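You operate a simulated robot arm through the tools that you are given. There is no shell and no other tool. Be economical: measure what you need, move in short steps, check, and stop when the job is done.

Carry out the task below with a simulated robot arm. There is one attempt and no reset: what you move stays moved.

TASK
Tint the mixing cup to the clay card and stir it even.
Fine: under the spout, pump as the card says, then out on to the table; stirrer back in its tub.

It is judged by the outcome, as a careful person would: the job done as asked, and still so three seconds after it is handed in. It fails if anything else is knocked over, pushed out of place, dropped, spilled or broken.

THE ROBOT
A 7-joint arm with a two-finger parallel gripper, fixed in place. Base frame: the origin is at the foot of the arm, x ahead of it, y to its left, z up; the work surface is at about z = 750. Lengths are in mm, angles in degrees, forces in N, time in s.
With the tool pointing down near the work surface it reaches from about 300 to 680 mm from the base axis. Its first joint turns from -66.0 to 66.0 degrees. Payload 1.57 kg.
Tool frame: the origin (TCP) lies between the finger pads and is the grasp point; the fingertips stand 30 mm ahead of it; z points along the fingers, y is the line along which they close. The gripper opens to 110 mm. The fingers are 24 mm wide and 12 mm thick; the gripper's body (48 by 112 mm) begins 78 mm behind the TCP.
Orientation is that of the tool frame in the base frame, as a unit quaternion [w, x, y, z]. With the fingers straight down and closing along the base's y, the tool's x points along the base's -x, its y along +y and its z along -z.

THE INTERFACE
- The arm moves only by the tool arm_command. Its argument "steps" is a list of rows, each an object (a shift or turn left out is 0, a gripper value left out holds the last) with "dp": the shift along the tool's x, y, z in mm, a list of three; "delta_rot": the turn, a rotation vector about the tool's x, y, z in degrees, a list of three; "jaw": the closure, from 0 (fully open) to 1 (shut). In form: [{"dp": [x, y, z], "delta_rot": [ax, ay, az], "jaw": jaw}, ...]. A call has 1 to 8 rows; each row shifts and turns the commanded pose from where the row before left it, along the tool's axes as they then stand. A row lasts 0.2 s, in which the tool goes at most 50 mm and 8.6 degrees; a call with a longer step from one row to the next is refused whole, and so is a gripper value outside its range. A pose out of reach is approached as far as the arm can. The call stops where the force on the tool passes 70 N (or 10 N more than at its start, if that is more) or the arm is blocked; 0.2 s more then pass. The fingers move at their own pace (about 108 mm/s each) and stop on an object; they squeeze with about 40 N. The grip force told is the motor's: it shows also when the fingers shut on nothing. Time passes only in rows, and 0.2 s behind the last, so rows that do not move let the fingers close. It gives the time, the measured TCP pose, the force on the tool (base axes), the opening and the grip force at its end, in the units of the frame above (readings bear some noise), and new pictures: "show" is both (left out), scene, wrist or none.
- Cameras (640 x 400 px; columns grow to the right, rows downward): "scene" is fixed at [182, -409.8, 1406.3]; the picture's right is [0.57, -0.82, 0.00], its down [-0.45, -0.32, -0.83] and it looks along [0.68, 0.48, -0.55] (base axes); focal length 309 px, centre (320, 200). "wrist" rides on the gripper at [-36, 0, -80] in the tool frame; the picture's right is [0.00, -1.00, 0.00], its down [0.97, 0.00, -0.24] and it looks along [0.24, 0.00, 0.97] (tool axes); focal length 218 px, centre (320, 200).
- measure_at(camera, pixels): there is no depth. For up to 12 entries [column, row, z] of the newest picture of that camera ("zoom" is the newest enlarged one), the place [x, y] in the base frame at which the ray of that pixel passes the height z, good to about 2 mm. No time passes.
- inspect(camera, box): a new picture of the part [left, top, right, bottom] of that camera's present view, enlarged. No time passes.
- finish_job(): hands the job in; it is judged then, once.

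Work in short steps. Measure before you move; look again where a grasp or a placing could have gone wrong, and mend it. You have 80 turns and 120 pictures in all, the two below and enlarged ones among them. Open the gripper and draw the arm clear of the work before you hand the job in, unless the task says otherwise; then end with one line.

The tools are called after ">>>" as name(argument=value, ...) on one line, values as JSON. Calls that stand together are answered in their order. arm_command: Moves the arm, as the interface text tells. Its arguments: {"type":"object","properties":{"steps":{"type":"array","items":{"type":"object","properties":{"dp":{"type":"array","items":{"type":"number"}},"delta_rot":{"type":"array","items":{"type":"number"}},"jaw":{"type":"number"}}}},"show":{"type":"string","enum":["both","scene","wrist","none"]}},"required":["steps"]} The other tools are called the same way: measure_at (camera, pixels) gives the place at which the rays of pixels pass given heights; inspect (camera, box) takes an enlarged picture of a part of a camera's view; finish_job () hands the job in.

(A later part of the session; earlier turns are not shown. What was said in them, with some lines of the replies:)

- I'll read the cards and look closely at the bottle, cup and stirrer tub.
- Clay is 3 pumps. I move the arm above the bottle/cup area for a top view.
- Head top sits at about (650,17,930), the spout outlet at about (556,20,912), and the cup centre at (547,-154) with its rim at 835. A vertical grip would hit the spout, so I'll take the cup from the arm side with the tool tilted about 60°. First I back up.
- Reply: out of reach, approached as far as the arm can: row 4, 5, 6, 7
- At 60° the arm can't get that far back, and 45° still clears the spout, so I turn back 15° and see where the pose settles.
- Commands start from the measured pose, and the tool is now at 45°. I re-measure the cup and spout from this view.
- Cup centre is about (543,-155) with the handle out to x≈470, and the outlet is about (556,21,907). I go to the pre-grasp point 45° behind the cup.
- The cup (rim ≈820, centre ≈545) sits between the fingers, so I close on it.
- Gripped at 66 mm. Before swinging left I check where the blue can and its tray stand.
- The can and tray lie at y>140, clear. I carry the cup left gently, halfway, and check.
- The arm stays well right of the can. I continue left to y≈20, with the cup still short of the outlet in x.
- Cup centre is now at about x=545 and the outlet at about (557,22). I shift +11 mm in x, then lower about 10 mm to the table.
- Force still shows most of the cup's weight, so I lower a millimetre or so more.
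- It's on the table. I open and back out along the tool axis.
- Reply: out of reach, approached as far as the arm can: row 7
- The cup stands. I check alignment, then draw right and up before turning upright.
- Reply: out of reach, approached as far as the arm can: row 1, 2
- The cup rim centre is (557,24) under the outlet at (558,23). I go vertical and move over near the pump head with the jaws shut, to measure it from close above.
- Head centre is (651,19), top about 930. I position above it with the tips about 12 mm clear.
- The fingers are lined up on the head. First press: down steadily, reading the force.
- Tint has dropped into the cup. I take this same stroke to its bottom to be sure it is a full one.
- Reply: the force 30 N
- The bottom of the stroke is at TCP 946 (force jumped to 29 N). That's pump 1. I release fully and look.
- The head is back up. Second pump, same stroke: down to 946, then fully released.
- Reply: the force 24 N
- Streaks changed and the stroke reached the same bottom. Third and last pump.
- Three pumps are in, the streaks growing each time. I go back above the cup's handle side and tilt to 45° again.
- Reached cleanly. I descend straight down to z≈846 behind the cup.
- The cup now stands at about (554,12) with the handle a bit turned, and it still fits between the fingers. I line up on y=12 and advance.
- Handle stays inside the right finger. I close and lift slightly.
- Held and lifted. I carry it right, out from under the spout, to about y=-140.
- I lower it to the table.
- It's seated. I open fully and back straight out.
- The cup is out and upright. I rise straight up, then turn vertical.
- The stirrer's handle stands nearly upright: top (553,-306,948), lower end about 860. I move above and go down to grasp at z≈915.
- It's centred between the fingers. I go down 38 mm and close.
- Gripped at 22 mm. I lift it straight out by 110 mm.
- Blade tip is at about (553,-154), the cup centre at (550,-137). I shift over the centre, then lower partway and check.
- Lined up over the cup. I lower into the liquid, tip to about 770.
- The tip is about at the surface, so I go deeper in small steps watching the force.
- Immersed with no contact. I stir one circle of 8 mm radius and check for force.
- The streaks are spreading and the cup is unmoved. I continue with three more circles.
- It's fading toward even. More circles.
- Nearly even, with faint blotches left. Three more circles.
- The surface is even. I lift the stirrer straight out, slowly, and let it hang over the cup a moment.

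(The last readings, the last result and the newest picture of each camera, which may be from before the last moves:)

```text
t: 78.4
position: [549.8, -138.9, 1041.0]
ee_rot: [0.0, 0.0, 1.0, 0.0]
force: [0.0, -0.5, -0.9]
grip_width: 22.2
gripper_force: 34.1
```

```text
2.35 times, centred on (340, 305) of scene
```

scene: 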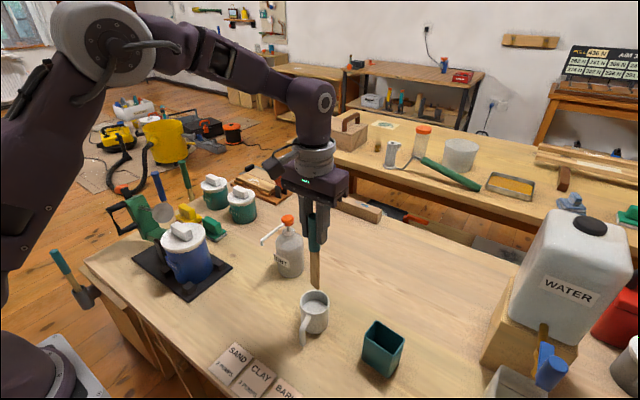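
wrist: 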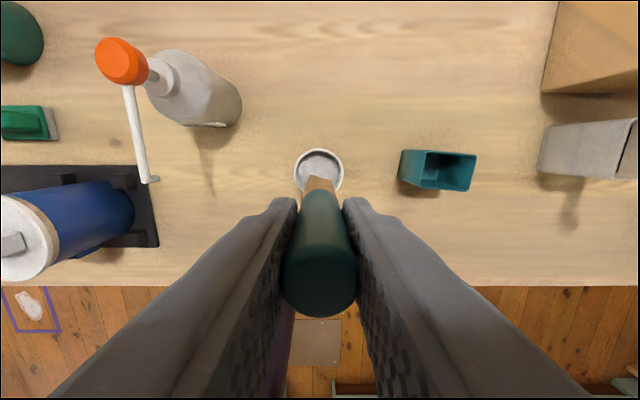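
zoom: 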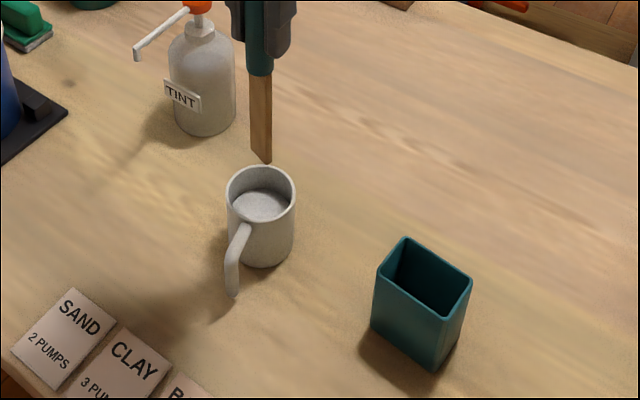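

Even and unspilled. I carry the stirrer back over the tub at the TCP I lifted it from, (555,-306).

>>> arm_command(steps=[{"dp": [0, -25, 0]}, {"dp": [-2.5, -35, 0]}, {"dp": [-2.5, -35, 0]}, {"dp": [0, -35, 0]}, {"dp": [0, -27, 0]}, {"dp": [0, -10.5, 0]}, {"dp": [0, 0, 0]}])

>>> inspect(camera="scene", box=[300, 240, 460, 390])

>>> inspect(camera="wrist", box=[270, 130, 370, 220])

```text
t: 80.0
position: [555.9, -305.8, 1040.8]
ee_rot: [0.0, 0.0, 1.0, 0.0]
force: [0.4, 0.3, 0.5]
grip_width: 21.8
gripper_force: 34.5
```

scene: 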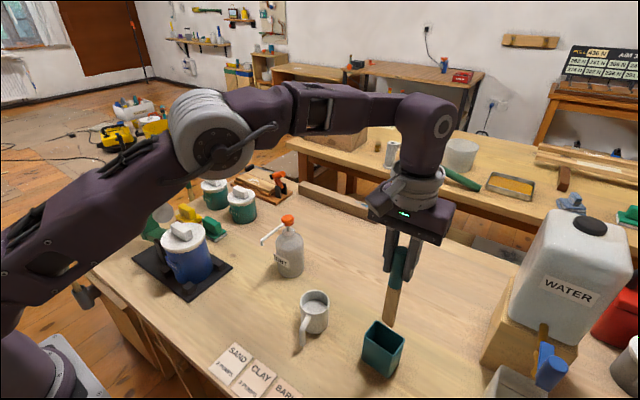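
wrist: 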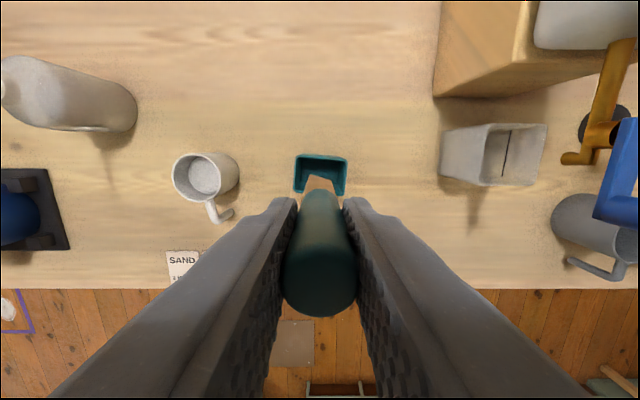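

```text
2.67 times, centred on (380, 315) of scene
```

zoom: 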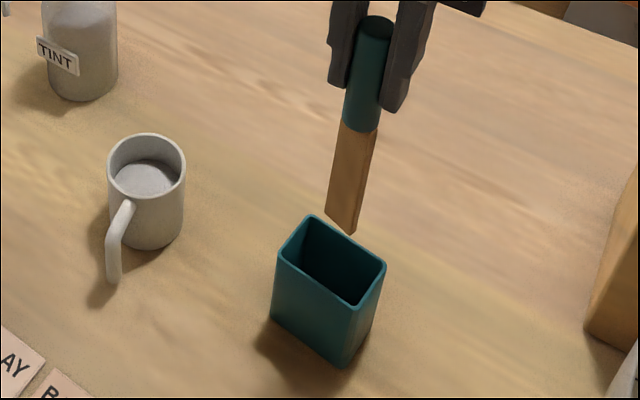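

```text
4.44 times, centred on (320, 175) of wrist
```

zoom: 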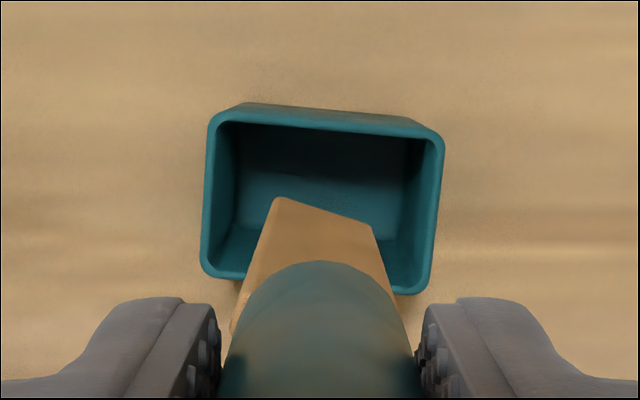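

Blade over the tub opening. I lower gently, watching the force.

>>> arm_command(steps=[{"dp": [2, 0, 25]}, {"dp": [0, 0, 25]}, {"dp": [0, 0, 25]}, {"dp": [0, 0, 25]}, {"dp": [0, 0, 15]}, {"dp": [0, 0, 8]}, {"dp": [0, 0, 0]}])

>>> inspect(camera="scene", box=[300, 240, 460, 390])

```text
t: 81.6
position: [552.8, -305.5, 918.7]
ee_rot: [-0.001, 0.001, 1.0, -0.001]
force: [-0.6, 0.7, 3.3]
grip_width: 21.8
gripper_force: 34.5
```

scene: 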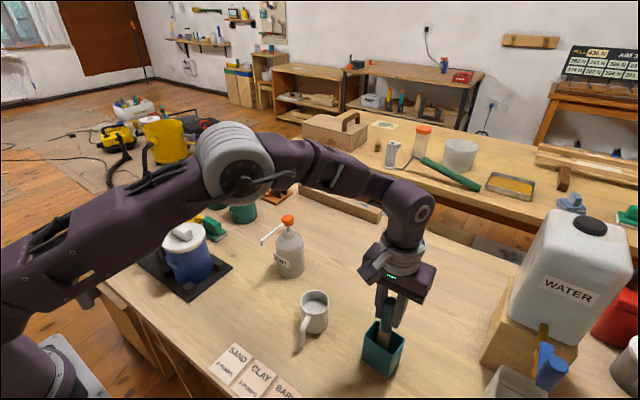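
wrist: 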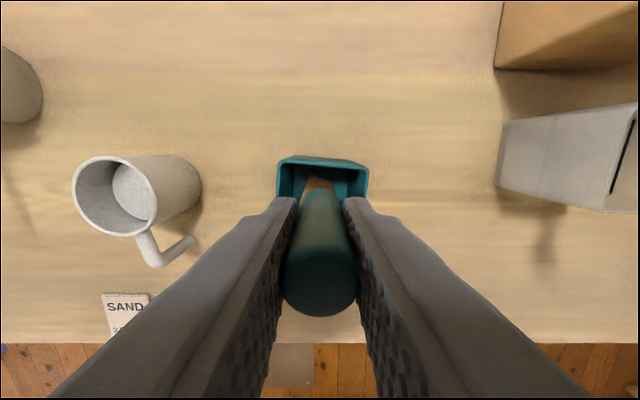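

```text
2.67 times, centred on (380, 315) of scene
```

zoom: 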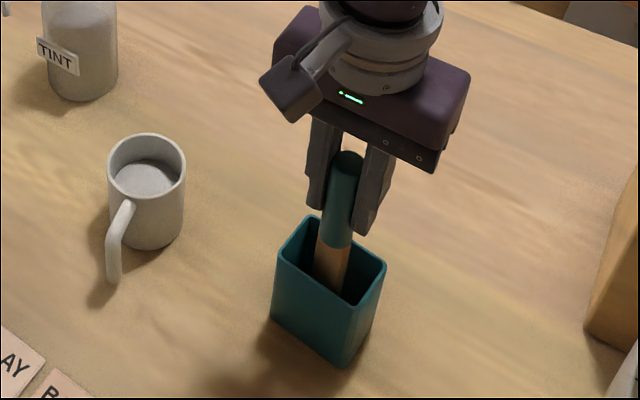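

It touches the tub floor (3 N). I open gradually and let it settle.

>>> arm_command(steps=[{"jaw": 0.76}, {"jaw": 0.72}, {"jaw": 0.65}, {"jaw": 0.55}, {"jaw": 0.45}, {"dp": [0, 0, 0]}])

>>> inspect(camera="scene", box=[300, 240, 460, 390])

```text
t: 83.0
position: [553.5, -305.5, 918.5]
ee_rot: [0.0, -0.001, 1.0, 0.001]
force: [0.3, 0.3, 0.3]
grip_width: 60.2
gripper_force: 0.1
```

scene: 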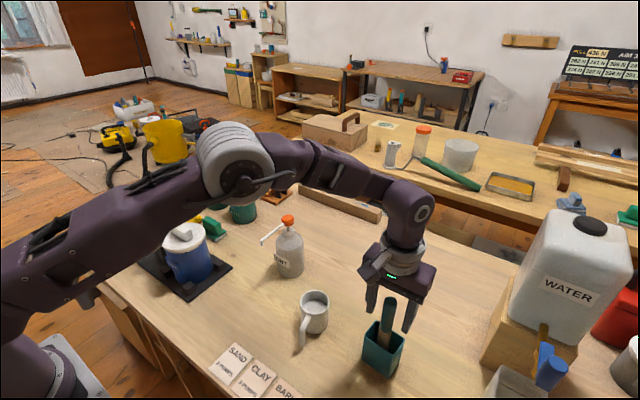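
wrist: 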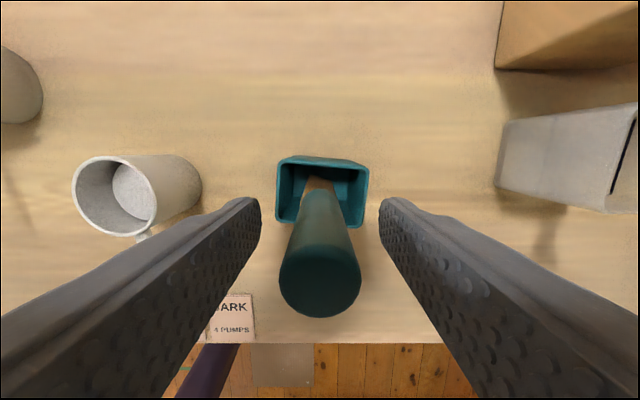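

```text
2.67 times, centred on (380, 315) of scene
```

zoom: 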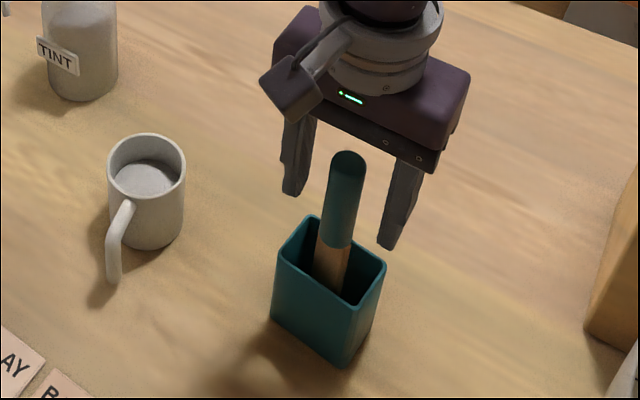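

The stirrer stands in its tub. I rise straight up and draw the arm clear.

>>> arm_command(steps=[{"dp": [0, 0, -20]}, {"dp": [0, 0, -40]}, {"dp": [0, 0, -45]}, {"dp": [0, 0, -45]}, {"dp": [35, 15, -20], "jaw": 0}, {"dp": [40, 30, 0]}, {"dp": [40, 30, 0]}, {"dp": [0, 0, 0]}])

>>> inspect(camera="scene", box=[200, 200, 440, 390])

>>> inspect(camera="wrist", box=[160, 40, 400, 240])

```text
t: 84.8
position: [438.0, -230.7, 1089.5]
ee_rot: [-0.001, 0.0, 1.0, 0.001]
force: [0.5, -0.1, 0.7]
grip_width: 109.8
gripper_force: 0.0
```

scene: 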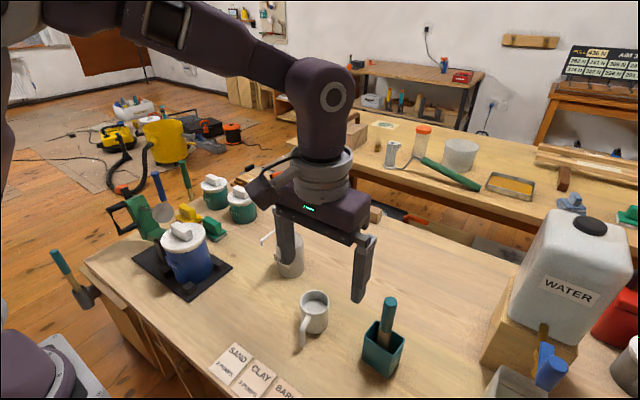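
wrist: 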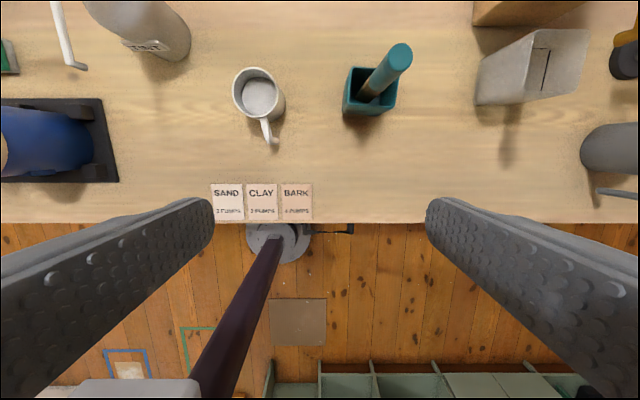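

```text
2.11 times, centred on (320, 295) of scene
```

zoom: 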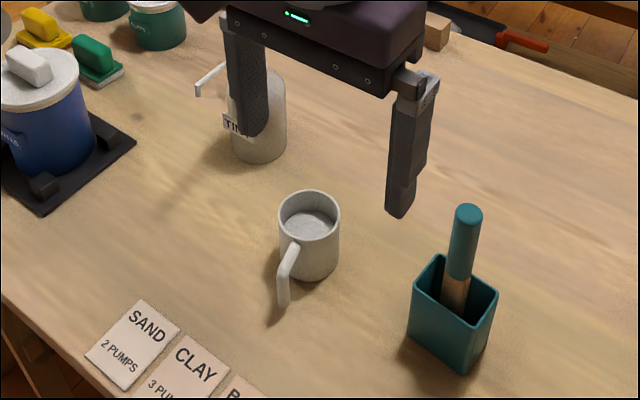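

```text
2.00 times, centred on (280, 140) of wrist
```

zoom: 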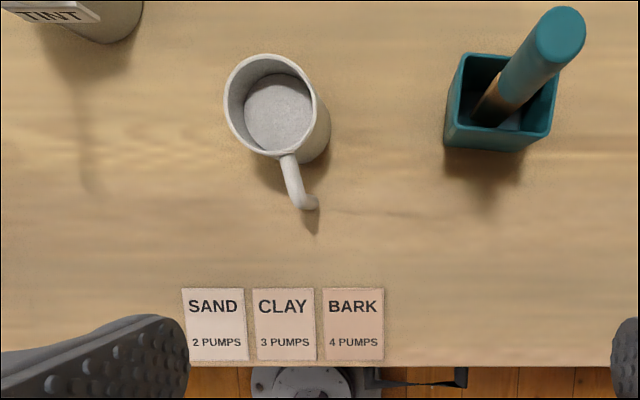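

>>> inspect(camera="wrist", box=[225, 60, 295, 110])

```text
8.00 times, centred on (260, 85) of wrist
```

zoom: 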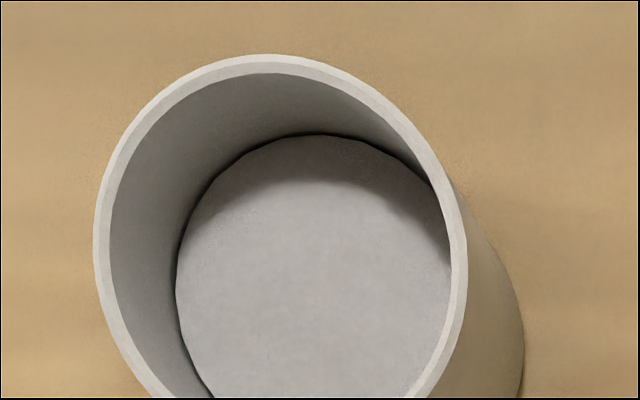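

The mix is even, the cup is upright on the table, the stirrer is in its tub, and the arm is clear.

>>> finish_job()

```text
The job is handed in.
```

The cup got three full pumps, as the clay card says. It was then moved out onto the table and stirred until it looked even, and the stirrer is back in its tub. The stirred mix looks pale pinkish-grey rather than the card's tan, so I went by the pump count, not by matching the colour.
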